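You operate a simulated robot arm through the tools that you are given. There is no shell and no other tool. Be economical: measure what you need, move in short steps, check, and stop when the job is done.

The job below is to be done with a simulated two-armed robot. You get a single attempt, and the scene is never put back.

TASK
Lace the net to the rail at the white mark with the pink shuttle.
Fine: red lever to Tight first and back to Loose after; leave the shuttle on the green side of the board. Set down upright: what you pick out. Where these are worked on the way, their far stop is far enough and under half their travel is too little: red lever.

Only the result counts: the job must be done as asked and must still hold three seconds after the hand-in. Knocking over, shifting, dropping, spilling or breaking anything else fails it.

THE ROBOT
Two 7-joint arms with two-finger grippers on one trunk, hanging from a carriage that runs on a gantry, over the field with the corners [-1790, -981], [710, -956], [698, 224], [-1802, 199] (x, y) and turns from -319 to 369 degrees about z. Base frame: it is fixed where the carriage stands at the start and does not move with it; the origin is on the floor, on the carriage's upright axis, x ahead of it, y to its left, z up. Readings come in mm, degrees, newtons and seconds.
The left shoulder is at the start at [0, 236, 1665], the right one opposite. With the tool pointing down near the work surface each hand reaches from about 100 to 700 mm from the robot's upright axis, wherever it stands, measured 20 degrees to its own side. Places, roughly: black mark [700, 100, 1000]; green side of the rail board [500, 100, 1100]; orange mark [700, 100, 1000]; red lever [500, 300, 1100]; white mark [700, 0, 1000]. Payload 3.43 kg a hand.
The tool frame of a hand sits at the grasp point between the pads (the TCP): z along the fingers, y along the line on which they close. The tips reach 30 mm beyond it. The gripper opens to 104 mm. The gripper's body begins 57 mm behind the TCP.
Orientation is told as [roll, pitch, yaw] about the base's x, y, z axes, in that order, counted from this pose: with the fingers straight down and closing along the base's y, the tool's x points along the base's -x, its y along +y and its z along -z.

THE INTERFACE
- The arms move only by the tool apply_moves. It takes "left_commands", "right_commands" or both (then of equal length, played together; a hand with none holds still); each is a list of rows, each a list of 3 entries, a list of its own where there are three numbers: the shift along the tool's x, y, z in mm, then the turn, a rotation vector about the tool's x, y, z in rad, then the finger opening in mm, from 0 to 104. In form: [[[tx, ty, tz], [ax, ay, az], gripper], ...]. A call has 1 to 10 rows; each row is the pose to reach, as a shift and turn from the pose commanded when the call began, along the tool's axes at that moment. A row lasts 0.2 s, in which the tool goes at most 50 mm and 8.6 degrees; a call with a longer step from one row to the next is refused whole, and so is a gripper value outside its range. Where a pose cannot be reached the arm comes as near as it can. A force on the tool above 40 N (or 10 N above the force at the start of the call, whichever is more), or a blocked arm, ends the call early, and 0.2 s more pass. The fingers move at their own pace (about 45 mm/s each) and stop on an object; they squeeze with about 45 N. The grip force told is the motor's: it shows also when the fingers shut on nothing. Time passes only in rows, and 0.2 s behind the last, so rows that repeat a pose let the fingers close. It gives the time, the measured TCP pose, the force on the tool (base axes), the opening and the grip force at its end, in the units of the frame above (readings bear some noise), with the torque about the TCP (base axes, N m) and any sound that the robot's microphone picked up.
- Cameras (640 x 400 px; columns grow to the right, rows downward): "scene" is now at [246.7, 17.7, 1780.3]; the picture's right is [0.24, -0.97, 0.00], its down [-0.88, -0.22, -0.43] and it looks along [0.41, 0.10, -0.90] (base axes); focal length 214 px, centre (320, 200). "left" rides on the left gripper at [67, -18, -90] in its tool frame; the picture's right is [0.25, 0.97, 0.00], its down [-0.73, 0.19, -0.66] and it looks along [-0.64, 0.17, 0.75] (tool axes); focal length 218 px, centre (320, 200). "right" rides on the right gripper at [67, 18, -90] in its tool frame; the picture's right is [-0.25, 0.97, 0.00], its down [-0.73, -0.19, -0.66] and it looks along [-0.64, -0.17, 0.75] (tool axes); focal length 218 px, centre (320, 200). There is no depth. A picture from a camera that has moved, and an enlarged one, comes with that camera's place and axes in the base frame and with its lens. The place of the scene camera against the robot may be out by one fixed shift of up to 12 mm in any direction.
- grab_frame(camera): a new picture of that camera. It takes no simulated time.
- move_column(by): slides the trunk up (or, below 0, down) by that many mm; the arms and the scene camera ride with it, the base frame stays. It gives what a move gives, with no picture.
- roll_base(legs): drives the robot by 1 to 6 legs, each [ahead, left, turn to the left] in mm, mm and degrees, along the robot's own axes; the way and the turn of a leg run together, so that a leg with both is an arc; at most 1500 mm and 180 degrees a leg. The arms and the cameras ride along, it lands a little off, and it stops where it bumps. It keeps to its track: a leg is cut to what the track allows. It gives what a move gives.
- turn_head(pan, tilt): turns the head with the scene camera to pan (to the left, within 86 degrees either way) and tilt (down, from -29 to 69), counted from straight ahead of the robot. It gives what a move gives.
- inspect(camera, box): a new picture of the part [left, top, right, bottom] of that camera's present view, enlarged. It takes no simulated time.
- finish_job(): hands the job in; it is judged then, once.

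Go step by step. Nothing tells you exact positions but the pictures and the camera data: compare them with the known pose of the tool, close in by small moves and look again before you grip or let go. The budget is 120 turns and 88 pictures, counting those below and the enlarged ones. Unless the task says otherwise, let go and move clear before handing in, and close with one line.

The tools are called after "Call:" as a command line: name --argument value ..., lists and objects as JSON in quotes. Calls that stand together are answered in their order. apply_moves: Moves the arms, as the interface text tells. Its arguments: {"type":"object","properties":{"left_commands":{"type":"array"},"right_commands":{"type":"array"}},"required":[]} The other tools are called the same way: move_column (by) slides the trunk up or down; roll_base (legs) drives the base; turn_head (pan, tilt) turns the head that bears the scene camera; grab_frame (camera) takes a picture; inspect (camera, box) takes an enlarged picture of a part of a camera's view; finish_job () hands the job in.

At the start:

```text
clock: 0.0
left_ee_pos: [366.7, 302.9, 1149.3]
left_orientation: [0.0, 0.1, 0.0]
left_force: [0.2, 0.0, 0.0]
left_moment: [0.0, 0.05, -0.02]
left_finger_gap: 103.9
left_finger_force: 0.2
right_ee_pos: [672.4, -131.9, 1486.6]
right_orientation: [0.0, 0.0, 0.0]
right_force: [0.1, -1.7, -0.4]
right_moment: [-0.02, -0.01, 0.03]
right_finger_gap: 103.7
right_finger_force: 0.0
trunk travel left (down, up): [-575.0, 65.0]
robot x, y, heading: [0.5, 3.6, -0.2]
head pan, tilt: [14.1, 64.8]
```

scene: 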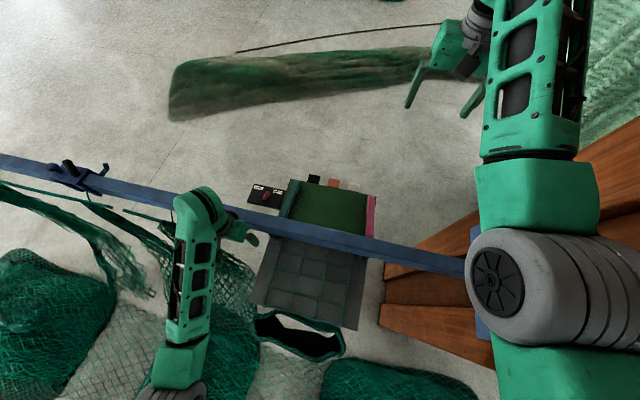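
right: 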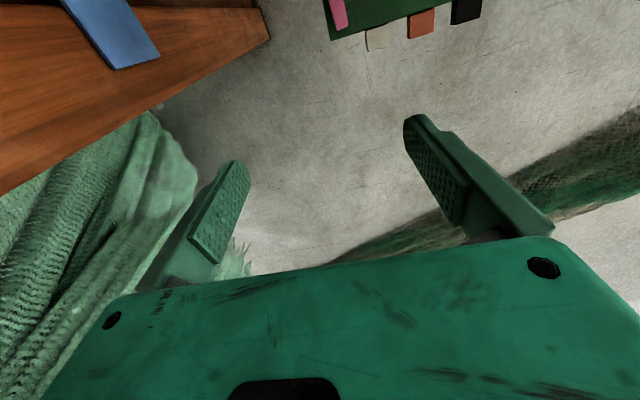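
left: 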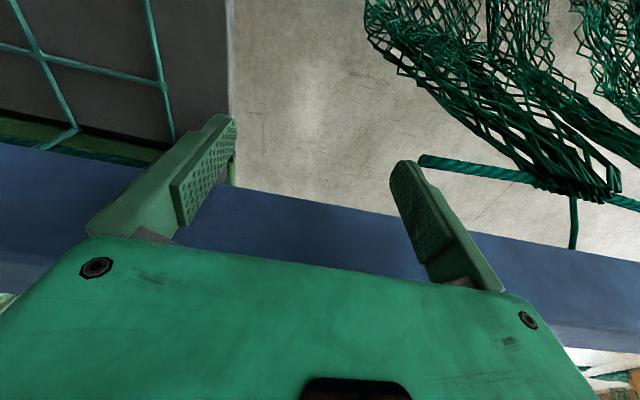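

I see a rail with a board (green side), tags in black, orange and white at its far edge, and a red lever panel to its left. I'll look closer before moving.

Call:
inspect --camera "scene" --box '[230, 160, 400, 266]'

Call:
inspect --camera "scene" --box '[240, 220, 400, 370]'

Call:
inspect --camera "right" --box '[300, 0, 500, 125]'

```text
3.76 times, centred on (315, 213) of scene
camera zoom: at [246.7, 17.7, 1780.3], right [0.24, -0.97, 0.0], down [-0.88, -0.22, -0.43], along [0.41, 0.1, -0.9], focal length 807 px, centre (339, 151)
```

zoom: 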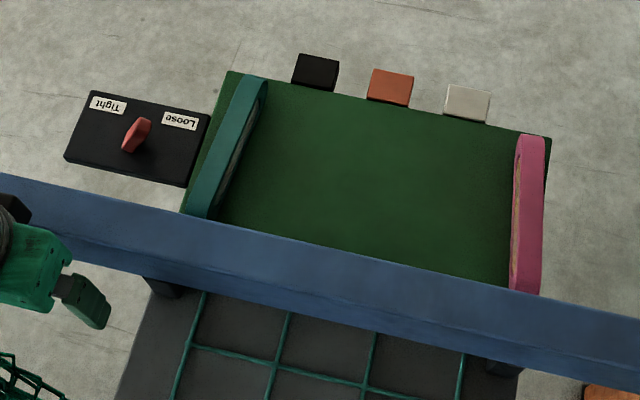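

```text
2.67 times, centred on (320, 295) of scene
camera zoom: at [246.7, 17.7, 1780.3], right [0.24, -0.97, 0.0], down [-0.88, -0.22, -0.43], along [0.41, 0.1, -0.9], focal length 572 px, centre (320, -53)
```

zoom: 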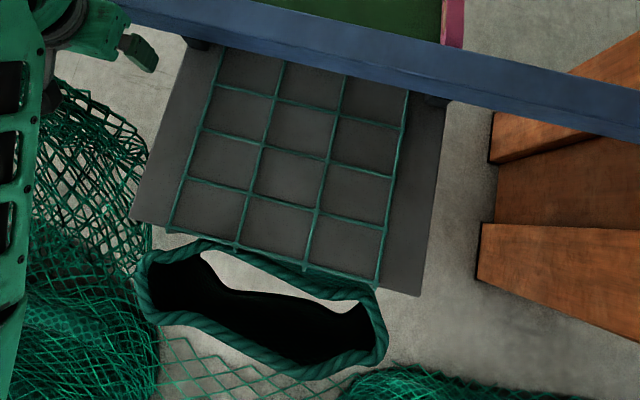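

```text
3.20 times, centred on (400, 62) of right
camera zoom: at [606.5, -114.5, 1575.7], right [0.25, 0.97, 0.0], down [0.73, -0.19, 0.66], along [0.64, -0.17, -0.75], focal length 698 px, centre (64, 640)
```

zoom: 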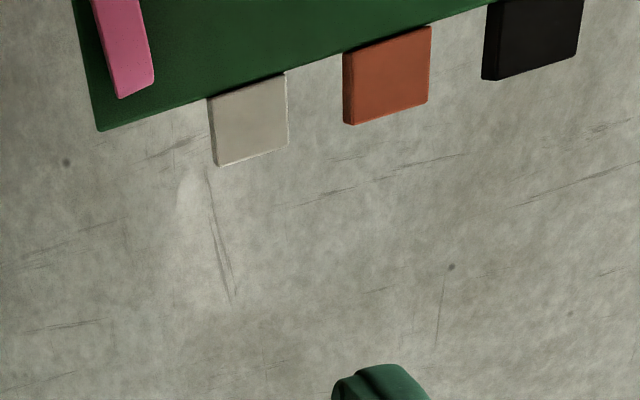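

Call:
inspect --camera "left" --box '[0, 0, 320, 200]'

Call:
turn_head --pan 0 --tilt 45

Call:
grab_frame --camera "scene"

```text
2.00 times, centred on (160, 100) of left
camera zoom: at [300.2, 285.9, 1238.8], right [-0.25, 0.97, 0.0], down [0.73, 0.19, 0.66], along [0.64, 0.17, -0.75], focal length 436 px, centre (640, 400)
```

zoom: 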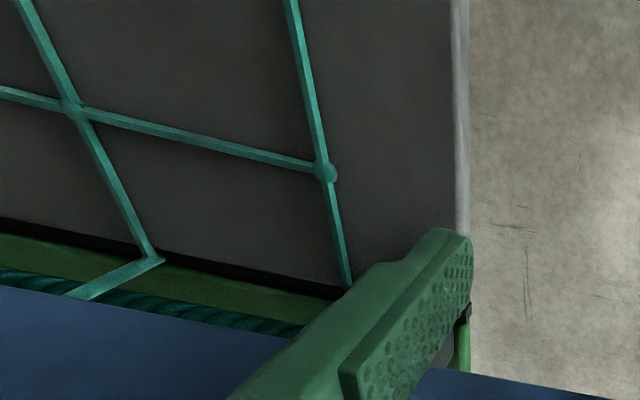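

```text
clock: 0.8
left_ee_pos: [367.6, 302.1, 1150.2]
left_orientation: [0.0, 0.1, 0.0]
left_force: [-0.1, -0.1, 1.0]
left_moment: [0.01, 0.01, 0.0]
left_finger_gap: 104.1
left_finger_force: 0.0
right_ee_pos: [672.4, -131.4, 1486.2]
right_orientation: [0.0, 0.0, 0.0]
right_force: [-0.1, -0.4, -0.3]
right_moment: [-0.01, -0.01, 0.02]
right_finger_gap: 103.9
right_finger_force: 0.0
trunk travel left (down, up): [-575.0, 65.0]
robot x, y, heading: [0.1, -0.2, -0.0]
head pan, tilt: [0.0, 45.0]
```

```text
80 pictures are left
camera scene: at [268.9, 2.9, 1805.1], right [0.0, -1.0, 0.0], down [-0.71, 0.0, -0.71], along [0.71, 0.0, -0.71], focal length 214 px, centre (320, 200)
```

scene: 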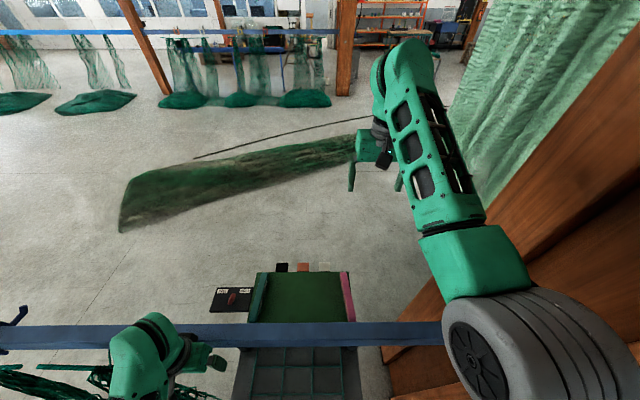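

The view confirms a rail with a green tray on its far side and a net panel on its near side. I'll swing the right hand to look along the rail from the right.

Call:
apply_moves --right_commands '[[[17, -9, 18], [0, 0, -0.149], 104], [[34, -18, 36], [0, 0, -0.298], 104], [[51, -27, 54], [0, 0, -0.447], 104], [[68, -36, 72], [0, 0, -0.596], 104], [[85, -45, 90], [0, 0, -0.745], 104], [[102, -54, 108], [0, 0, -0.894], 104], [[119, -63, 126], [0, 0, -1.043], 104], [[136, -72, 144], [0, 0, -1.192], 104], [[153, -81, 162], [0, 0, -1.341], 104], [[170, -90, 180], [0, 0, -1.49], 104]]'

Call:
grab_frame --camera "right"

Call:
grab_frame --camera "scene"

```text
clock: 3.0
left_ee_pos: [367.8, 303.0, 1149.2]
left_orientation: [-0.1, 0.0, 0.0]
left_force: [0.1, -0.2, -0.1]
left_moment: [0.02, 0.0, 0.02]
left_finger_gap: 104.1
left_finger_force: 0.1
right_ee_pos: [499.4, -220.6, 1306.6]
right_orientation: [-0.1, 0.1, 85.5]
right_force: [-0.1, -0.5, 0.2]
right_moment: [-0.01, -0.01, 0.01]
right_finger_gap: 104.2
right_finger_force: 0.1
trunk travel left (down, up): [-575.0, 65.0]
robot x, y, heading: [1.5, 2.3, 0.0]
head pan, tilt: [0.0, 45.0]
```

```text
79 pictures are left
camera right: at [478.7, -287.0, 1395.8], right [-0.94, 0.33, 0.0], down [0.25, 0.71, 0.66], along [0.22, 0.62, -0.75], focal length 218 px, centre (320, 200)
```

right: 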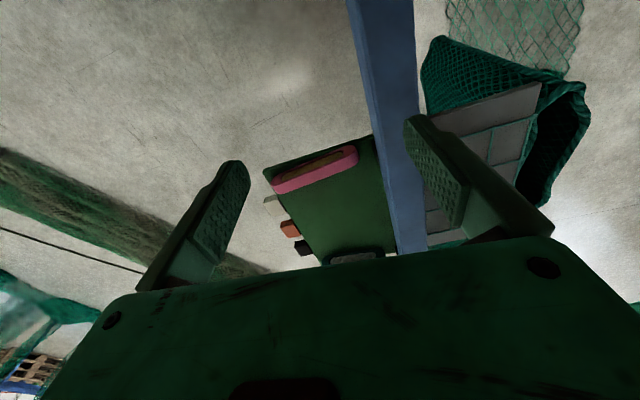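

```text
78 pictures are left
camera scene: at [268.8, 2.9, 1805.2], right [0.0, -1.0, 0.0], down [-0.71, 0.0, -0.71], along [0.71, 0.0, -0.71], focal length 214 px, centre (320, 200)
```

scene: 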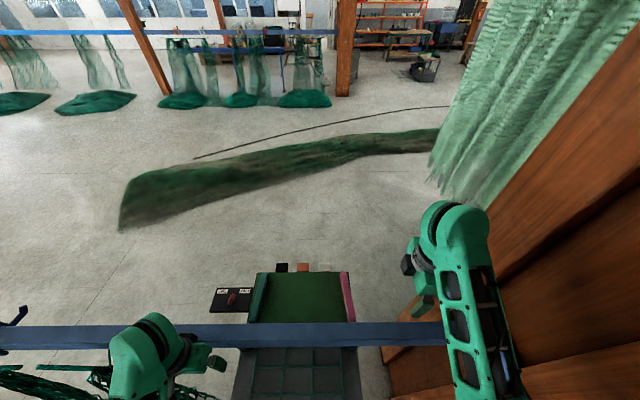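

Call:
inspect --camera "right" --box '[240, 110, 432, 270]'

Call:
inspect --camera "right" --box '[380, 20, 620, 250]'

```text
2.50 times, centred on (336, 190) of right
camera zoom: at [478.7, -287.0, 1395.8], right [-0.94, 0.33, 0.0], down [0.25, 0.71, 0.66], along [0.22, 0.62, -0.75], focal length 546 px, centre (280, 225)
```

zoom: 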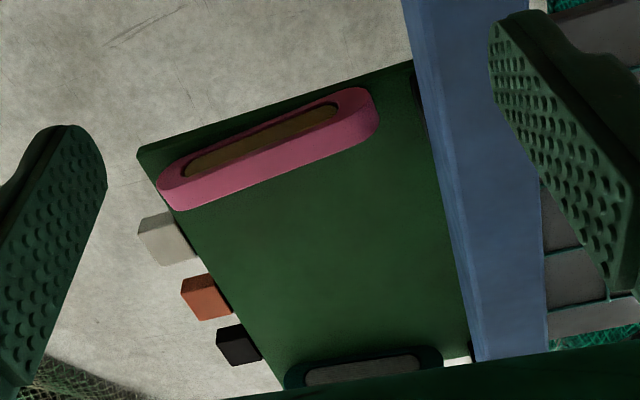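

```text
1.74 times, centred on (500, 135) of right
camera zoom: at [478.7, -287.0, 1395.8], right [-0.94, 0.33, 0.0], down [0.25, 0.71, 0.66], along [0.22, 0.62, -0.75], focal length 380 px, centre (7, 313)
```

zoom: 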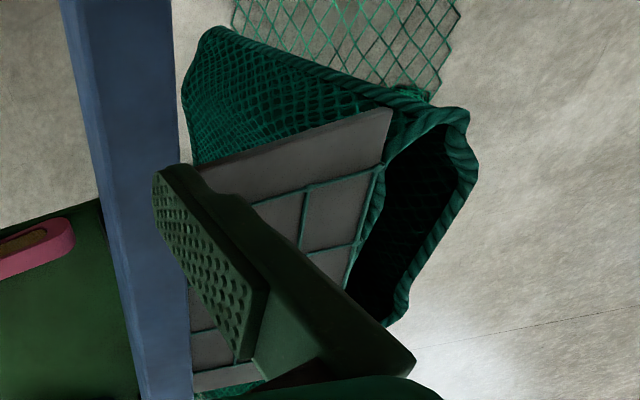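

Call:
apply_moves --right_commands '[[[0, -25, 0], [0, 0, -0.13], 104], [[0, -50, 0], [0, 0, -0.26], 104], [[0, -75, 20], [0, 0, -0.39], 104], [[0, -100, 40], [0, 0, -0.52], 104]]'

Call:
apply_moves --right_commands '[[[0, 0, 20], [0, -0.14, 0], 104], [[0, 0, 40], [0, -0.28, 0], 104], [[0, 0, 60], [0, -0.42, 0], 104], [[0, 0, 80], [0, -0.56, 0], 104], [[0, 0, 100], [0, -0.7, 0], 104]]'

Call:
grab_frame --camera "right"

```text
clock: 4.0
left_ee_pos: [366.2, 302.7, 1150.7]
left_orientation: [-0.1, 0.0, -0.1]
left_force: [0.3, 0.6, -0.1]
left_moment: [0.0, 0.0, 0.0]
left_finger_gap: 104.0
left_finger_force: 0.0
right_ee_pos: [599.7, -229.9, 1266.2]
right_orientation: [-0.1, 0.0, 115.3]
right_force: [-0.5, -1.3, -0.5]
right_moment: [-0.04, -0.01, 0.0]
right_finger_gap: 104.1
right_finger_force: 0.0
trunk travel left (down, up): [-575.0, 65.0]
robot x, y, heading: [2.5, 0.0, 0.1]
head pan, tilt: [0.0, 45.0]
```

```text
clock: 5.2
left_ee_pos: [367.1, 303.1, 1150.9]
left_orientation: [-0.1, 0.0, 0.0]
left_force: [0.0, -1.2, -0.1]
left_moment: [-0.01, -0.01, 0.01]
left_finger_gap: 104.0
left_finger_force: 0.0
right_ee_pos: [600.0, -229.4, 1176.3]
right_orientation: [0.0, -36.2, 115.3]
right_force: [-1.5, -0.8, -0.3]
right_moment: [0.02, 0.01, 0.01]
right_finger_gap: 104.1
right_finger_force: 0.0
right hand out of reach, approached as far as the arm can: row 5
trunk travel left (down, up): [-575.0, 65.0]
robot x, y, heading: [-2.4, -4.4, 0.1]
head pan, tilt: [0.0, 45.0]
```

```text
75 pictures are left
camera right: at [631.0, -334.3, 1208.9], right [-0.96, -0.23, 0.15], down [0.09, 0.26, 0.96], along [-0.26, 0.94, -0.23], focal length 218 px, centre (320, 200)
```

right: 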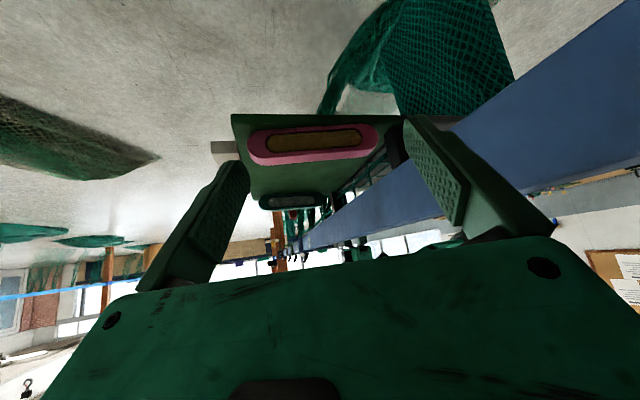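

Call:
inspect --camera "right" --box '[220, 100, 440, 240]'

```text
2.86 times, centred on (330, 170) of right
camera zoom: at [631.0, -334.3, 1208.9], right [-0.96, -0.23, 0.15], down [0.09, 0.26, 0.96], along [-0.26, 0.94, -0.23], focal length 624 px, centre (291, 286)
```

zoom: 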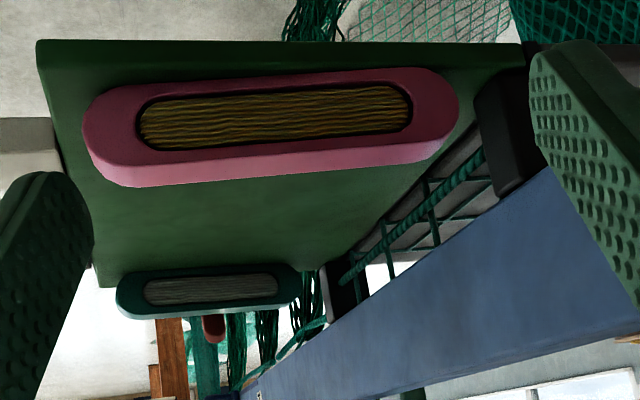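

The layout is clear: rail on black brackets above the green shelf, an open gap beneath the rail with the net's head rope behind it, and the shuttles standing on edge. I'll look at the near side with the left hand.

Call:
apply_moves --left_commands '[[[20, -10, -35], [0, 0, 0], 104], [[40, -30, -60], [0, 0, 0], 104], [[60, -65, -60], [0, -0.1, 0], 104], [[80, -100, -60], [0, -0.2, 0], 104], [[100, -135, -60], [0, -0.3, 0], 104], [[120, -170, -60], [0, -0.4, 0], 104], [[140, -200, -60], [0, -0.5, 0], 104], [[150, -230, -60], [0, -0.6, 0], 104]]'

Call:
grab_frame --camera "left"

Call:
grab_frame --camera "scene"

```text
clock: 7.0
left_ee_pos: [252.2, 56.2, 1273.7]
left_orientation: [0.8, -33.5, -0.5]
left_force: [0.1, 0.4, -0.2]
left_moment: [-0.03, 0.01, -0.02]
left_finger_gap: 103.7
left_finger_force: 0.1
left hand out of reach, approached as far as the arm can: row 7, 8
right_ee_pos: [600.7, -230.4, 1177.1]
right_orientation: [-0.1, -36.2, 115.2]
right_force: [0.3, -1.0, -1.6]
right_moment: [0.0, 0.03, 0.0]
right_finger_gap: 104.1
right_finger_force: 0.0
trunk travel left (down, up): [-575.0, 65.0]
robot x, y, heading: [1.5, -2.2, 0.1]
head pan, tilt: [0.0, 45.0]
```

```text
73 pictures are left
camera left: at [147.2, 37.2, 1310.4], right [-0.21, 0.97, -0.13], down [0.25, 0.18, 0.95], along [0.95, 0.17, -0.28], focal length 218 px, centre (320, 200)
```

left: 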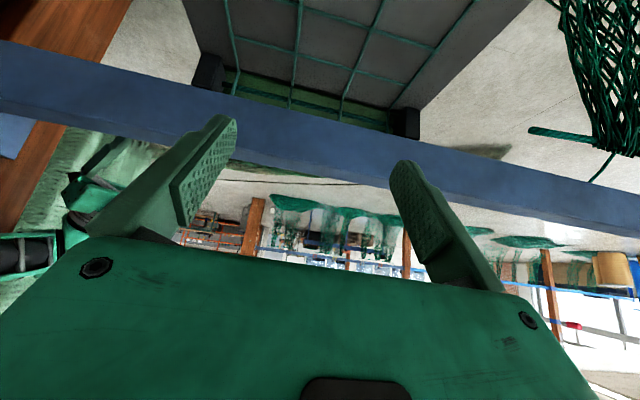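

```text
72 pictures are left
camera scene: at [268.9, 2.7, 1805.2], right [0.0, -1.0, 0.0], down [-0.71, 0.0, -0.71], along [0.71, 0.0, -0.71], focal length 214 px, centre (320, 200)
```

scene: 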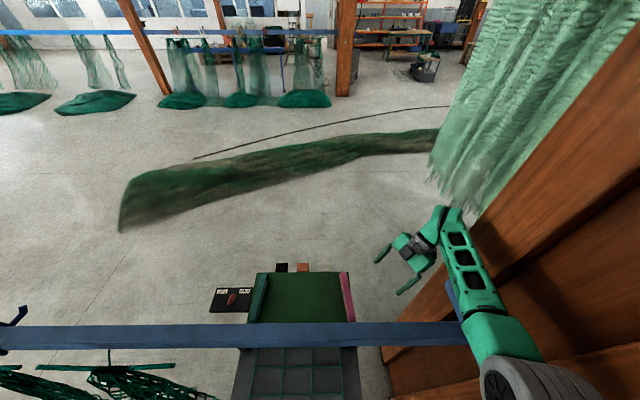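

Call:
inspect --camera "left" --box '[180, 20, 440, 160]'

Call:
inspect --camera "left" --box '[190, 50, 320, 130]'

Call:
inspect --camera "scene" --box '[200, 250, 370, 400]'

```text
2.46 times, centred on (310, 90) of left
camera zoom: at [147.2, 37.2, 1310.4], right [-0.21, 0.97, -0.13], down [0.25, 0.18, 0.95], along [0.95, 0.17, -0.28], focal length 537 px, centre (345, 471)
```

zoom: 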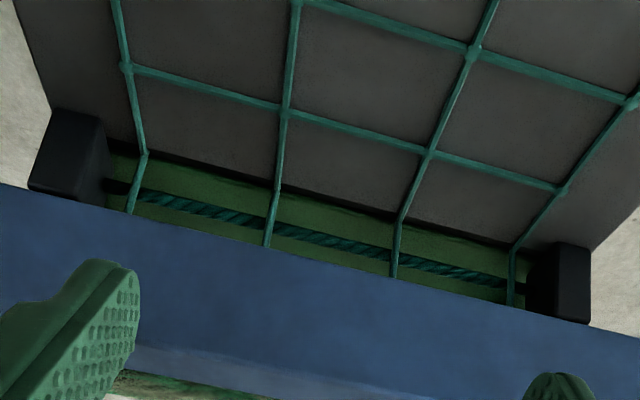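

```text
4.92 times, centred on (255, 90) of left
camera zoom: at [147.2, 37.2, 1310.4], right [-0.21, 0.97, -0.13], down [0.25, 0.18, 0.95], along [0.95, 0.17, -0.28], focal length 1074 px, centre (640, 742)
```

zoom: 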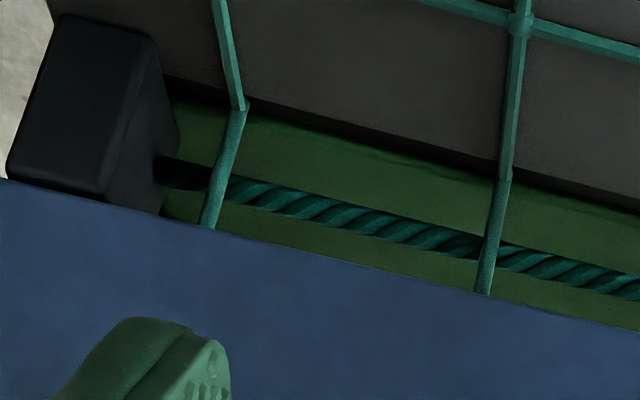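

```text
2.67 times, centred on (285, 325) of scene
camera zoom: at [268.9, 2.7, 1805.2], right [0.0, -1.0, 0.0], down [-0.71, 0.0, -0.71], along [0.71, 0.0, -0.71], focal length 572 px, centre (413, -133)
```

zoom: 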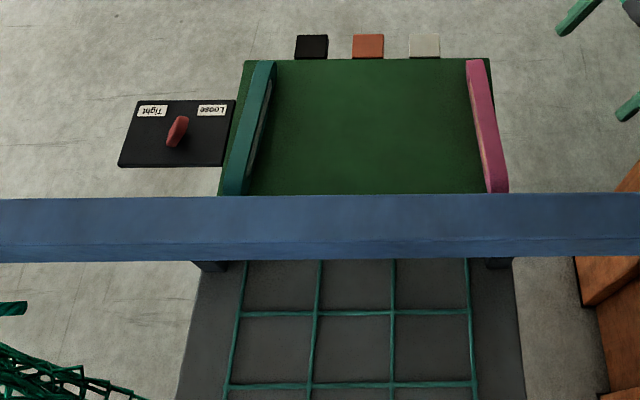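

I have a fair picture of the geometry: rail about x 395–434, z 1122–1197; head rope about x 435, z 1080; shelf top about z 1055. I'll bring the right hand up and level again, then face it backward for a view of the slot.

Call:
apply_moves --right_commands '[[[-12, 0, -16], [0, 0.13, 0], 104], [[-24, 0, -32], [0, 0.26, 0], 104], [[-36, 0, -48], [0, 0.39, 0], 104], [[-48, 0, -64], [0, 0.52, 0], 104], [[-59, 0, -81], [0, 0.632, 0], 104]]'

Call:
apply_moves --right_commands '[[[-20, -15, 0], [0, 0, -0.145], 104], [[-40, -30, 0], [0, 0, -0.29], 104], [[-60, -45, 0], [0, 0, -0.435], 104], [[-80, -60, 0], [0, 0, -0.58], 104], [[-100, -75, 0], [0, 0, -0.725], 104], [[-120, -90, 0], [0, 0, -0.87], 104], [[-140, -105, 0], [0, 0, -1.01], 104], [[-155, -125, 0], [0, 0, -1.13], 104]]'

```text
clock: 8.2
left_ee_pos: [253.5, 54.3, 1272.0]
left_orientation: [1.0, -33.4, -0.5]
left_force: [0.0, 0.9, -0.7]
left_moment: [-0.01, -0.01, -0.06]
left_finger_gap: 104.0
left_finger_force: 0.1
right_ee_pos: [602.7, -228.3, 1277.9]
right_orientation: [0.0, 0.2, 115.0]
right_force: [-0.6, 0.5, -0.2]
right_moment: [0.0, 0.01, 0.02]
right_finger_gap: 104.1
right_finger_force: 0.0
trunk travel left (down, up): [-575.0, 65.0]
robot x, y, heading: [3.3, 1.5, 0.1]
head pan, tilt: [0.0, 45.0]
```

```text
clock: 10.0
left_ee_pos: [253.3, 55.3, 1274.6]
left_orientation: [1.1, -33.4, -0.6]
left_force: [0.3, -0.4, 0.0]
left_moment: [-0.04, 0.01, -0.03]
left_finger_gap: 104.2
left_finger_force: 0.0
right_ee_pos: [651.7, -33.4, 1277.3]
right_orientation: [0.1, 0.1, -180.0]
right_force: [0.0, 0.3, 0.1]
right_moment: [0.0, -0.03, 0.01]
right_finger_gap: 104.2
right_finger_force: 0.0
trunk travel left (down, up): [-575.0, 65.0]
robot x, y, heading: [2.1, -0.6, -0.1]
head pan, tilt: [0.0, 45.0]
```

Call:
grab_frame --camera "right"

Call:
grab_frame --camera "scene"

```text
68 pictures are left
camera right: at [720.2, -51.0, 1366.3], right [-0.25, -0.97, 0.0], down [-0.73, 0.19, 0.66], along [-0.63, 0.16, -0.76], focal length 218 px, centre (320, 200)
```

right: 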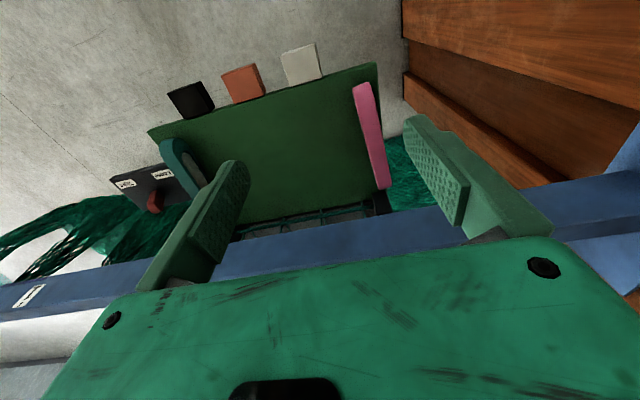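

```text
67 pictures are left
camera scene: at [269.0, 2.9, 1805.2], right [0.0, -1.0, 0.0], down [-0.71, 0.0, -0.71], along [0.71, 0.0, -0.71], focal length 214 px, centre (320, 200)
```

scene: 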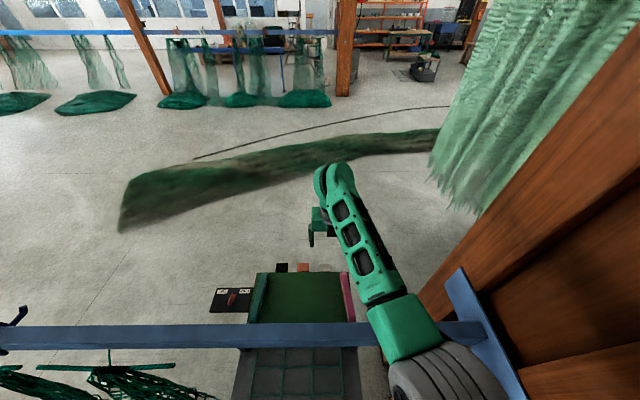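

Call:
apply_moves --right_commands '[[[8, 0, 20], [0, -0.1, 0], 104], [[16, 0, 40], [0, -0.2, 0], 104], [[24, 0, 60], [0, -0.3, 0], 104], [[32, 0, 80], [0, -0.4, 0], 104], [[40, 0, 90], [0, -0.5, 0], 104]]'

Call:
grab_frame --camera "right"

```text
clock: 11.2
left_ee_pos: [256.6, 54.1, 1274.7]
left_orientation: [0.9, -33.7, -0.6]
left_force: [1.9, 0.4, 0.1]
left_moment: [0.01, 0.11, 0.01]
left_finger_gap: 103.8
left_finger_force: 0.0
right_ee_pos: [576.5, -60.1, 1273.8]
right_orientation: [0.0, -28.1, 179.9]
right_force: [0.3, -0.4, -0.7]
right_moment: [-0.01, 0.06, 0.0]
right_finger_gap: 103.8
right_finger_force: 0.0
right hand out of reach, approached as far as the arm can: row 1, 2, 3, 4, 5
trunk travel left (down, up): [-575.0, 65.0]
robot x, y, heading: [3.0, 2.1, -0.1]
head pan, tilt: [0.0, 45.0]
```

```text
66 pictures are left
camera right: at [679.1, -77.0, 1321.4], right [-0.22, -0.97, 0.12], down [-0.33, 0.19, 0.92], along [-0.92, 0.17, -0.37], focal length 218 px, centre (320, 200)
```

right: 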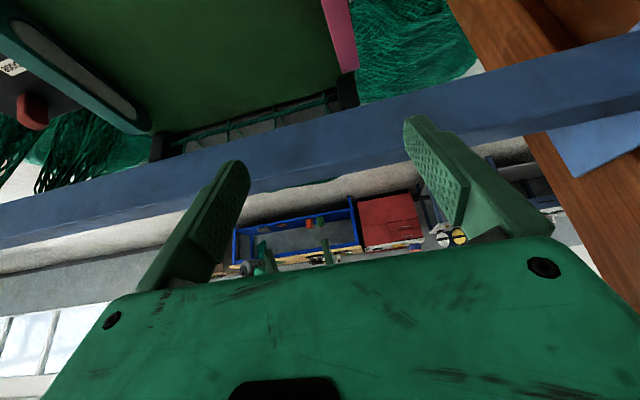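

Call:
move_column --by -80

Call:
grab_frame --camera "right"

Call:
grab_frame --camera "left"

```text
clock: 12.4
left_ee_pos: [252.9, 56.3, 1193.8]
left_orientation: [1.0, -33.4, -0.6]
left_force: [-0.9, -0.3, -0.6]
left_moment: [-0.03, -0.04, 0.02]
left_finger_gap: 104.0
left_finger_force: 0.1
right_ee_pos: [571.8, -58.5, 1190.0]
right_orientation: [0.1, -28.4, 179.9]
right_force: [0.5, -0.4, 0.3]
right_moment: [0.01, 0.01, -0.01]
right_finger_gap: 103.9
right_finger_force: 0.1
trunk travel left (down, up): [-495.0, 145.0]
robot x, y, heading: [3.3, -1.3, 0.1]
head pan, tilt: [0.0, 45.0]
```

```text
65 pictures are left
camera right: at [675.1, -76.4, 1236.9], right [-0.22, -0.97, 0.12], down [-0.33, 0.19, 0.92], along [-0.92, 0.17, -0.36], focal length 218 px, centre (320, 200)
```

right: 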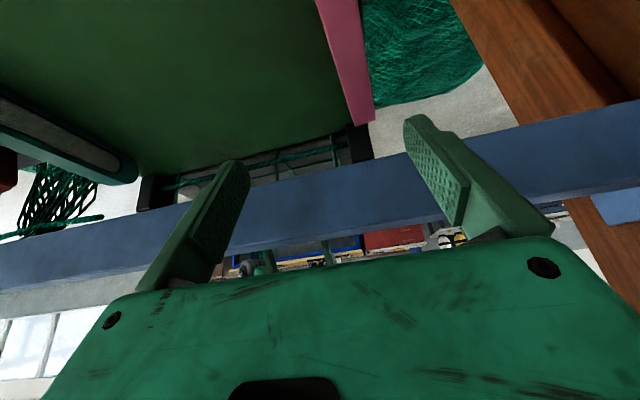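

```text
64 pictures are left
camera left: at [147.4, 38.0, 1230.2], right [-0.21, 0.97, -0.13], down [0.25, 0.18, 0.95], along [0.95, 0.17, -0.28], focal length 218 px, centre (320, 200)
```

left: 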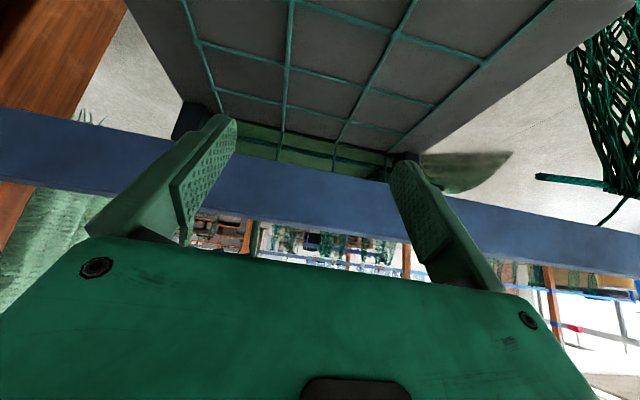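

Call:
inspect --camera "right" --box '[130, 90, 390, 240]'

Call:
inspect --camera "left" --box '[160, 70, 440, 210]'

```text
2.46 times, centred on (260, 165) of right
camera zoom: at [675.1, -76.4, 1236.9], right [-0.22, -0.97, 0.12], down [-0.33, 0.19, 0.92], along [-0.92, 0.17, -0.36], focal length 537 px, centre (468, 286)
```

zoom: 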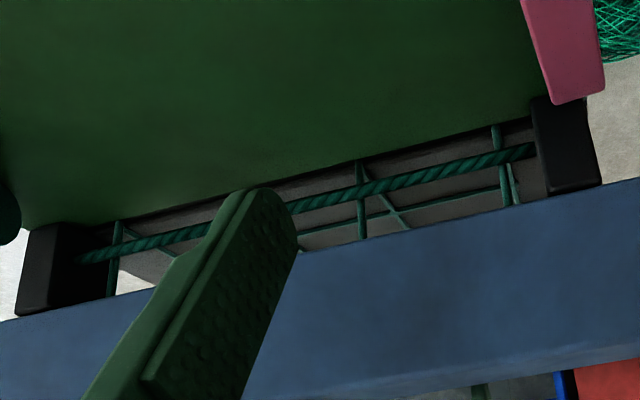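

```text
2.29 times, centred on (300, 140) of left
camera zoom: at [147.4, 38.0, 1230.2], right [-0.21, 0.97, -0.13], down [0.25, 0.18, 0.95], along [0.95, 0.17, -0.28], focal length 499 px, centre (366, 337)
```

zoom: 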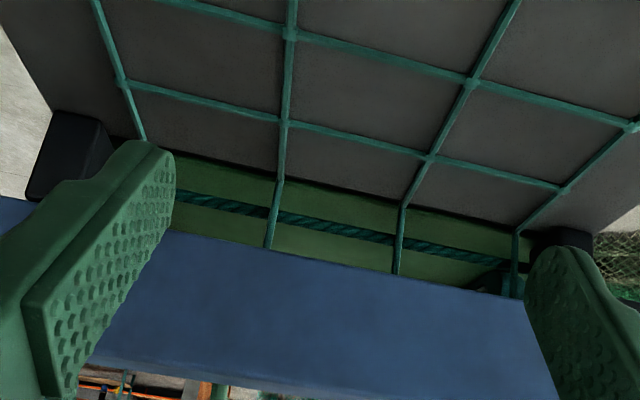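

The rope, cords and slot are clearer; the lever comes first. I'll lift the left hand over the rail and bring it above the lever for a close look.

Call:
apply_moves --left_commands '[[[-25, 15, -38], [0, 0.06, 0], 104], [[-50, 30, -76], [0, 0.12, 0], 104], [[-75, 55, -113], [0, 0.18, 0], 104], [[-97, 85, -99], [0, 0.25, 0], 104], [[-120, 115, -84], [0, 0.32, 0], 104], [[-142, 150, -69], [0, 0.39, 0], 104], [[-165, 180, -55], [0, 0.45, 0], 104], [[-187, 212, -40], [0, 0.5, 0], 104], [[-210, 244, -25], [0, 0.55, 0], 104], [[-231, 274, -11], [0, 0.583, 0], 104]]'

Call:
grab_frame --camera "left"

```text
refused: row 3 steps farther than a row can; nothing moved
```

```text
61 pictures are left
camera left: at [147.4, 38.0, 1230.2], right [-0.21, 0.97, -0.13], down [0.25, 0.18, 0.95], along [0.95, 0.17, -0.28], focal length 218 px, centre (320, 200)
```

left: 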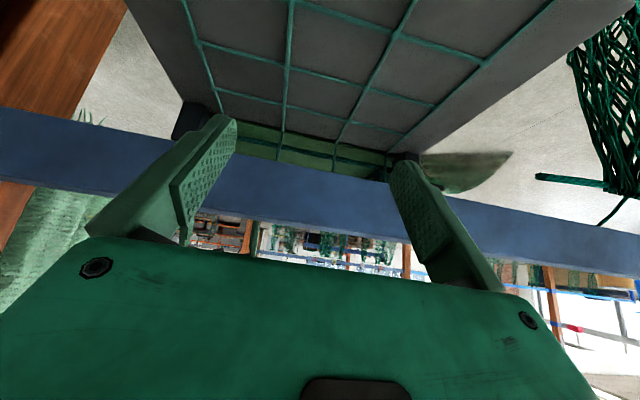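

The step was slightly too long; I repeat it gentler.

Call:
apply_moves --left_commands '[[[-25, 10, -38], [0, 0.06, 0], 104], [[-50, 20, -76], [0, 0.12, 0], 104], [[-75, 40, -110], [0, 0.18, 0], 104], [[-97, 74, -99], [0, 0.25, 0], 104], [[-120, 108, -84], [0, 0.32, 0], 104], [[-142, 142, -69], [0, 0.39, 0], 104], [[-165, 176, -55], [0, 0.45, 0], 104], [[-187, 210, -40], [0, 0.5, 0], 104], [[-210, 244, -25], [0, 0.55, 0], 104], [[-231, 274, -11], [0, 0.583, 0], 104]]'

Call:
grab_frame --camera "left"

```text
clock: 14.4
left_ee_pos: [398.2, 287.0, 1214.3]
left_orientation: [-1.5, 3.4, 0.7]
left_force: [-97.5, -14.4, 35.3]
left_moment: [0.01, 2.36, -1.69]
left_finger_gap: 103.2
left_finger_force: 0.1
left hand out of reach, approached as far as the arm can: row 4, 5, 6, 7, 8, 9, 10
right_ee_pos: [562.0, -55.5, 1190.4]
right_orientation: [0.0, -28.6, -179.7]
right_force: [0.0, 0.2, 0.4]
right_moment: [-0.01, -0.03, -0.01]
right_finger_gap: 104.2
right_finger_force: 0.1
trunk travel left (down, up): [-495.0, 145.0]
robot x, y, heading: [-0.6, -1.6, 0.3]
head pan, tilt: [0.0, 45.0]
stopped in row 10 (left hand): the force on the tool passed its limit at 225 N (the readings are from after the stop); the commanded pose is now the measured one
```

```text
60 pictures are left
camera left: at [337.0, 272.1, 1307.7], right [-0.27, 0.96, -0.01], down [0.76, 0.22, 0.61], along [0.59, 0.15, -0.79], focal length 218 px, centre (320, 200)
```

left: 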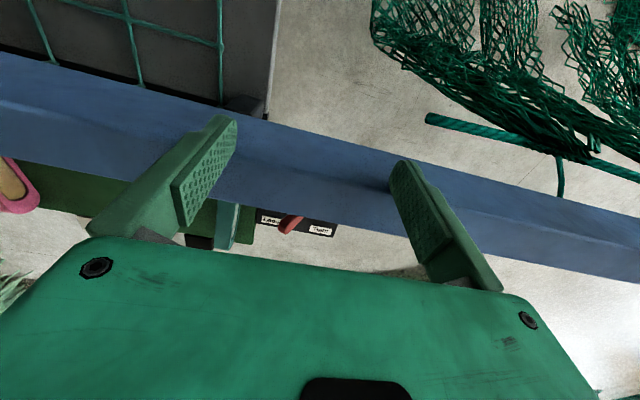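

I overran and the left fingertips touched the rail's near face. I'll back off gently and rise.

Call:
apply_moves --left_commands '[[[20, 0, -5], [0, 0, 0], 104], [[30, 0, -35], [0, 0, 0], 104], [[30, 0, -70], [0, 0, 0], 104]]'

Call:
grab_frame --camera "scene"

```text
clock: 15.2
left_ee_pos: [398.5, 289.7, 1211.9]
left_orientation: [-1.0, 2.6, 0.6]
left_force: [-1.3, -2.1, 2.6]
left_moment: [0.1, -0.08, -0.03]
left_finger_gap: 102.3
left_finger_force: 0.0
left hand out of reach, approached as far as the arm can: row 1, 2, 3
right_ee_pos: [571.5, -55.6, 1191.8]
right_orientation: [0.0, -28.2, -179.9]
right_force: [-0.9, 0.9, -0.3]
right_moment: [-0.05, 0.01, 0.06]
right_finger_gap: 104.2
right_finger_force: 0.0
trunk travel left (down, up): [-495.0, 145.0]
robot x, y, heading: [-1.7, -2.2, -0.0]
head pan, tilt: [0.0, 45.0]
```

```text
59 pictures are left
camera scene: at [267.7, 3.5, 1724.7], right [0.0, -1.0, 0.0], down [-0.71, 0.0, -0.71], along [0.71, 0.0, -0.71], focal length 214 px, centre (320, 200)
```

scene: 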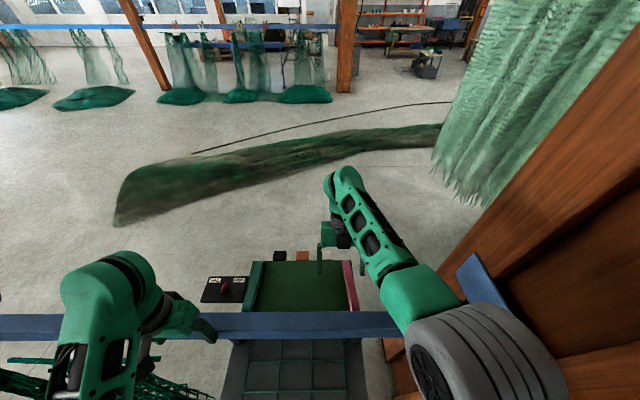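

Call:
move_column --by 120

Call:
apply_moves --left_commands '[[[-30, 5, 0], [0, 0, 0], 104], [[-60, 10, 0], [0, 0, 0], 104], [[-90, 15, 0], [0, 0, 0], 104]]'

Call:
grab_frame --camera "left"

```text
clock: 16.8
left_ee_pos: [398.2, 290.1, 1331.6]
left_orientation: [-1.1, 2.5, 0.6]
left_force: [0.7, -0.4, -0.6]
left_moment: [0.0, 0.0, 0.03]
left_finger_gap: 103.7
left_finger_force: 0.0
right_ee_pos: [573.4, -56.1, 1311.9]
right_orientation: [-0.1, -28.2, -179.9]
right_force: [0.2, -0.8, 0.7]
right_moment: [0.02, 0.01, 0.0]
right_finger_gap: 104.0
right_finger_force: 0.0
trunk travel left (down, up): [-615.0, 25.0]
robot x, y, heading: [-0.9, 2.4, 0.1]
head pan, tilt: [0.0, 45.0]
```

```text
clock: 17.6
left_ee_pos: [490.4, 307.4, 1328.4]
left_orientation: [-1.1, 2.6, 0.6]
left_force: [0.7, 0.0, -0.5]
left_moment: [0.01, 0.0, -0.01]
left_finger_gap: 104.0
left_finger_force: 0.0
right_ee_pos: [572.3, -56.5, 1312.9]
right_orientation: [0.0, -28.1, -180.0]
right_force: [-0.3, -0.3, 1.0]
right_moment: [-0.03, -0.03, -0.04]
right_finger_gap: 103.9
right_finger_force: 0.1
trunk travel left (down, up): [-615.0, 25.0]
robot x, y, heading: [-1.6, -0.2, 0.1]
head pan, tilt: [0.0, 45.0]
```

```text
58 pictures are left
camera left: at [425.6, 291.3, 1419.8], right [-0.26, 0.96, -0.01], down [0.76, 0.21, 0.62], along [0.6, 0.16, -0.78], focal length 218 px, centre (320, 200)
```

left: 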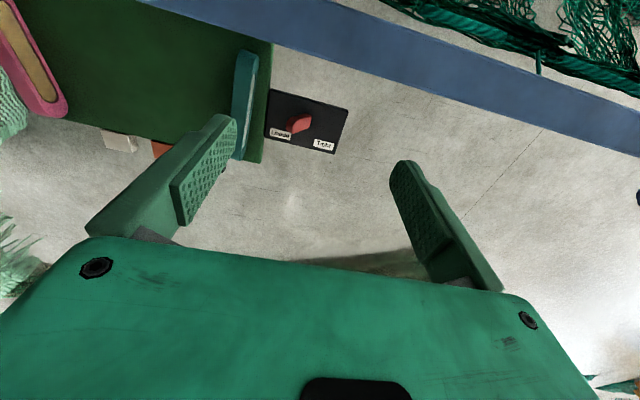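

Call:
inspect --camera "left" --box '[225, 60, 385, 180]'

Call:
inspect --camera "scene" --box '[190, 240, 270, 320]'

```text
3.33 times, centred on (305, 120) of left
camera zoom: at [425.6, 291.3, 1419.8], right [-0.26, 0.96, -0.01], down [0.76, 0.21, 0.62], along [0.6, 0.16, -0.78], focal length 728 px, centre (370, 467)
```

zoom: 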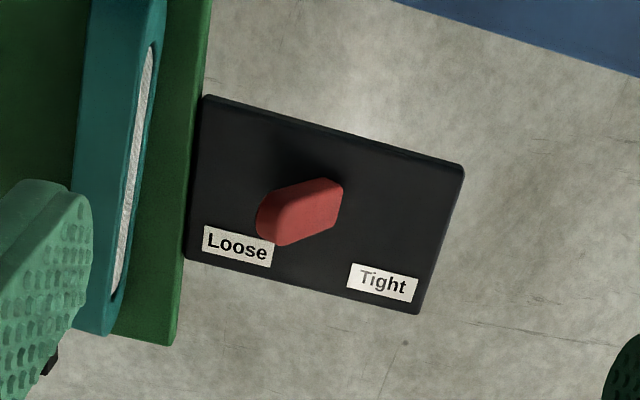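

```text
5.00 times, centred on (230, 280) of scene
camera zoom: at [268.0, 3.3, 1845.2], right [0.0, -1.0, 0.0], down [-0.71, 0.0, -0.71], along [0.71, 0.0, -0.71], focal length 1072 px, centre (770, -200)
```

zoom: 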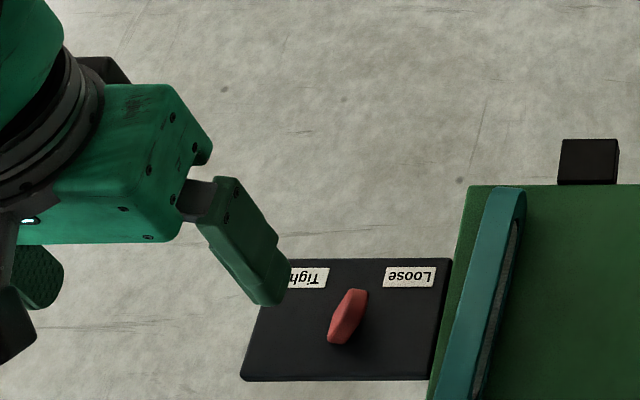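

The lever is a tilting stick, pivot near (530, 302), tip leaning to Loose (−y) around (540, 277, 1120). I'll descend straddling it with the fingers along y.

Call:
apply_moves --left_commands '[[[-10, -3, 35], [0, -0.02, 0], 80], [[-20, -7, 70], [0, -0.045, 0], 80], [[-30, -10, 105], [0.019, -0.045, 0], 80], [[-40, -13, 130], [0.019, -0.045, 0], 80], [[-45, -17, 140], [0.019, -0.045, 0], 80]]'

Call:
grab_frame --camera "left"

Call:
inspect --camera "scene" --box '[180, 230, 280, 310]'

```text
clock: 18.8
left_ee_pos: [529.6, 286.8, 1187.6]
left_orientation: [-2.2, 0.0, 0.8]
left_force: [0.2, -0.6, -0.3]
left_moment: [0.0, 0.01, 0.0]
left_finger_gap: 79.8
left_finger_force: 0.1
right_ee_pos: [572.7, -57.5, 1312.5]
right_orientation: [0.0, -28.2, -179.8]
right_force: [0.2, 0.4, -1.4]
right_moment: [-0.02, 0.05, 0.02]
right_finger_gap: 103.9
right_finger_force: 0.0
trunk travel left (down, up): [-615.0, 25.0]
robot x, y, heading: [-1.7, -2.0, 0.3]
head pan, tilt: [0.0, 45.0]
```

```text
55 pictures are left
camera left: at [461.7, 271.6, 1276.8], right [-0.27, 0.96, -0.04], down [0.73, 0.23, 0.65], along [0.64, 0.15, -0.76], focal length 218 px, centre (320, 200)
```

left: 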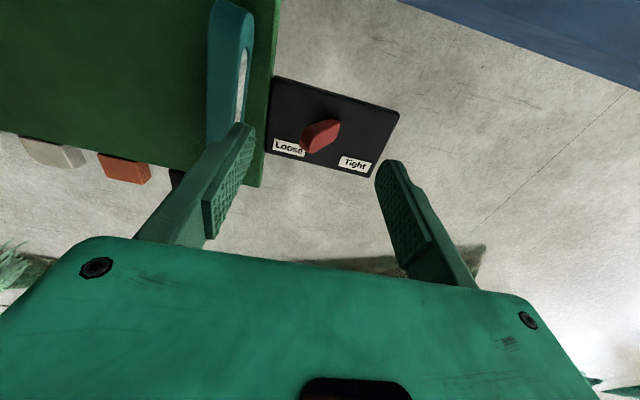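

```text
5.00 times, centred on (230, 270) of scene
camera zoom: at [268.0, 3.3, 1845.2], right [0.0, -1.0, 0.0], down [-0.71, 0.0, -0.71], along [0.71, 0.0, -0.71], focal length 1072 px, centre (770, -150)
```

zoom: 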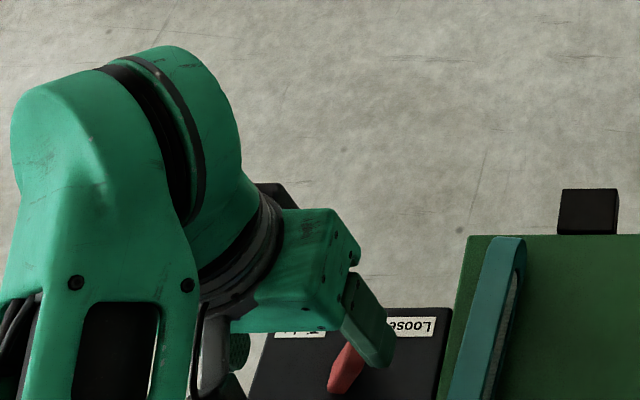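

Call:
apply_moves --left_commands '[[[-4, 0, 20], [-0.019, 0, 0], 80], [[-10, 1, 40], [-0.038, 0, 0], 80], [[-12, 1, 62], [-0.038, 0, 0], 80], [[-12, 1, 62], [-0.038, 0, 0], 80]]'

Call:
grab_frame --camera "left"

```text
clock: 19.8
left_ee_pos: [539.4, 285.5, 1121.2]
left_orientation: [-0.1, -0.1, 0.8]
left_force: [-0.3, 0.5, 0.6]
left_moment: [0.02, -0.01, -0.01]
left_finger_gap: 80.2
left_finger_force: 0.0
right_ee_pos: [572.8, -54.6, 1312.9]
right_orientation: [0.0, -28.2, -180.0]
right_force: [-0.1, -0.5, 1.1]
right_moment: [0.0, 0.02, 0.0]
right_finger_gap: 103.9
right_finger_force: 0.1
trunk travel left (down, up): [-615.0, 25.0]
robot x, y, heading: [-4.8, -0.9, 0.1]
head pan, tilt: [0.0, 45.0]
```

```text
53 pictures are left
camera left: at [472.5, 267.7, 1210.8], right [-0.26, 0.96, 0.0], down [0.73, 0.2, 0.66], along [0.63, 0.17, -0.75], focal length 218 px, centre (320, 200)
```

left: 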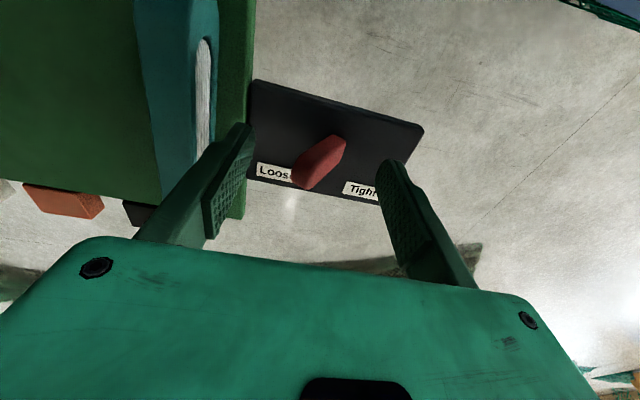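

Call:
apply_moves --left_commands '[[[-8, 2, 5], [0, 0, 0], 80], [[-10, 4, 8], [0, 0, 0], 80], [[-10, 17, 8], [0, 0, 0], 80], [[-10, 30, 8], [0, 0, 0], 80], [[-10, 43, 8], [0, 0, 0], 80], [[-10, 56, 8], [0, 0, 0], 80], [[-10, 66, 8], [0, 0, 0], 80]]'

Call:
grab_frame --camera "left"

```text
clock: 21.4
left_ee_pos: [547.3, 345.8, 1116.5]
left_orientation: [-0.6, 0.0, 0.5]
left_force: [-7.6, -20.8, 14.7]
left_moment: [-1.38, 0.34, -0.41]
left_finger_gap: 89.0
left_finger_force: 8.6
right_ee_pos: [572.7, -60.5, 1313.8]
right_orientation: [0.2, -28.1, 180.0]
right_force: [-0.1, 0.9, 0.7]
right_moment: [0.0, -0.04, 0.03]
right_finger_gap: 104.2
right_finger_force: 0.0
trunk travel left (down, up): [-615.0, 25.0]
robot x, y, heading: [1.3, -0.2, 0.4]
head pan, tilt: [0.0, 45.0]
```

```text
52 pictures are left
camera left: at [481.7, 328.0, 1205.6], right [-0.26, 0.96, -0.01], down [0.73, 0.2, 0.66], along [0.63, 0.17, -0.76], focal length 218 px, centre (320, 200)
```

left: 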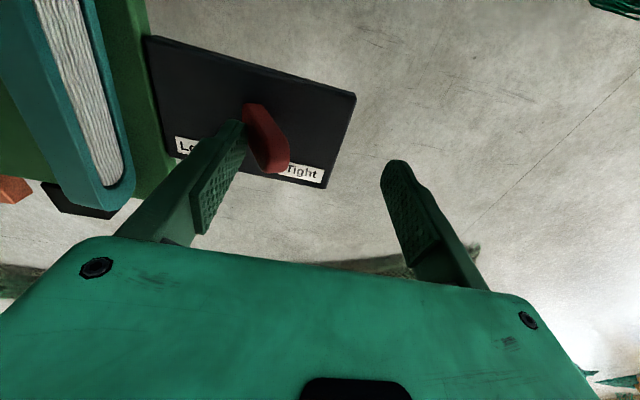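

The lever now leans to Tight and pushes back as if at its stop. I'll back off and rise, then look at the net again.

Call:
apply_moves --left_commands '[[[0, -10, 0], [0, 0, 0], 90], [[0, -20, -20], [0, 0, 0], 100], [[0, -20, -50], [0, 0, 0], 100], [[0, -10, -90], [0, 0, 0], 100], [[0, 0, -130], [0, 0, 0], 100]]'

Call:
move_column --by -80

Call:
inspect --camera "right" --box '[130, 90, 390, 240]'

Call:
inspect --camera "left" --box '[200, 0, 440, 150]'

```text
clock: 22.6
left_ee_pos: [549.1, 351.1, 1244.3]
left_orientation: [-0.2, 0.0, 0.7]
left_force: [-0.1, -0.4, 0.0]
left_moment: [0.01, 0.0, 0.02]
left_finger_gap: 100.0
left_finger_force: 0.1
right_ee_pos: [572.9, -57.6, 1312.7]
right_orientation: [0.0, -28.2, -179.9]
right_force: [0.3, 0.1, -0.1]
right_moment: [-0.02, 0.02, 0.0]
right_finger_gap: 103.7
right_finger_force: 0.1
trunk travel left (down, up): [-615.0, 25.0]
robot x, y, heading: [-7.1, 1.1, -0.0]
head pan, tilt: [0.0, 45.0]
```

```text
clock: 23.7
left_ee_pos: [549.1, 351.1, 1164.3]
left_orientation: [0.0, -0.1, 0.7]
left_force: [0.4, 0.4, 0.7]
left_moment: [0.01, -0.01, 0.01]
left_finger_gap: 100.1
left_finger_force: 0.1
right_ee_pos: [572.5, -56.8, 1233.8]
right_orientation: [-0.1, -28.2, -179.9]
right_force: [-0.8, 0.8, 2.1]
right_moment: [0.02, 0.0, -0.01]
right_finger_gap: 104.0
right_finger_force: 0.0
trunk travel left (down, up): [-535.0, 105.0]
robot x, y, heading: [-0.8, -1.4, 0.2]
head pan, tilt: [0.0, 45.0]
```

```text
2.46 times, centred on (260, 165) of right
camera zoom: at [675.6, -74.4, 1279.9], right [-0.22, -0.97, 0.12], down [-0.33, 0.19, 0.92], along [-0.92, 0.16, -0.37], focal length 537 px, centre (468, 286)
```

zoom: 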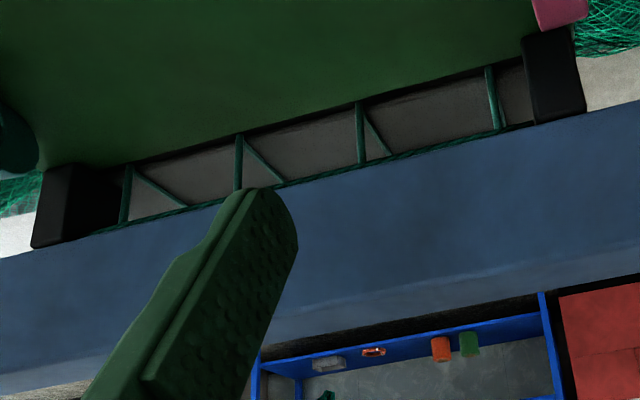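

```text
2.67 times, centred on (320, 75) of left
camera zoom: at [482.4, 333.0, 1252.7], right [-0.26, 0.96, 0.0], down [0.73, 0.2, 0.66], along [0.63, 0.17, -0.75], focal length 582 px, centre (320, 533)
```

zoom: 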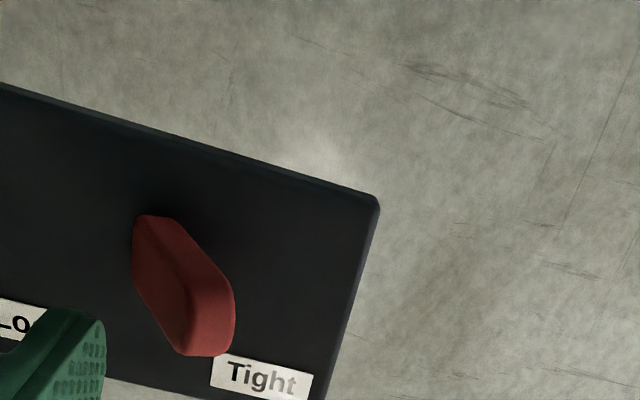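

Tight raised the rope right up under the rail, opening three windows; the white one spans about y −62…18. The plan is to push the pink shuttle through it on edge with the right hand, take it with the left on the near side, lift it over the rail and hand it back. I'll raise the trunk for reach first.

Call:
move_column --by 85

Call:
apply_moves --right_commands '[[[0, 0, 0], [0, 0.14, 0], 104], [[0, 0, 0], [0, 0.28, 0], 104], [[0, 0, 0], [0, 0.42, 0], 104], [[0, 0, 0], [0, 0.5, 0], 104]]'

```text
clock: 24.9
left_ee_pos: [549.1, 351.8, 1249.1]
left_orientation: [0.1, 0.1, 0.8]
left_force: [-0.3, -0.2, 0.4]
left_moment: [0.01, 0.01, 0.01]
left_finger_gap: 99.9
left_finger_force: 0.0
right_ee_pos: [573.1, -56.9, 1317.6]
right_orientation: [0.0, -28.2, -179.9]
right_force: [1.0, 0.0, 0.3]
right_moment: [-0.01, -0.02, 0.01]
right_finger_gap: 104.0
right_finger_force: 0.0
trunk travel left (down, up): [-620.0, 20.0]
robot x, y, heading: [-0.5, -4.0, 0.1]
head pan, tilt: [0.0, 45.0]
```

```text
clock: 25.9
left_ee_pos: [548.7, 352.5, 1248.6]
left_orientation: [0.0, -0.1, 0.7]
left_force: [-1.2, -0.2, 0.3]
left_moment: [0.01, 0.01, -0.01]
left_finger_gap: 100.0
left_finger_force: 0.0
right_ee_pos: [626.8, -40.8, 1310.2]
right_orientation: [0.0, -7.5, -179.9]
right_force: [0.4, -0.5, 0.8]
right_moment: [0.02, 0.03, 0.02]
right_finger_gap: 104.2
right_finger_force: 0.1
right hand out of reach, approached as far as the arm can: row 1, 2, 3, 4
trunk travel left (down, up): [-620.0, 20.0]
robot x, y, heading: [-2.4, -1.8, 0.2]
head pan, tilt: [0.0, 45.0]
```

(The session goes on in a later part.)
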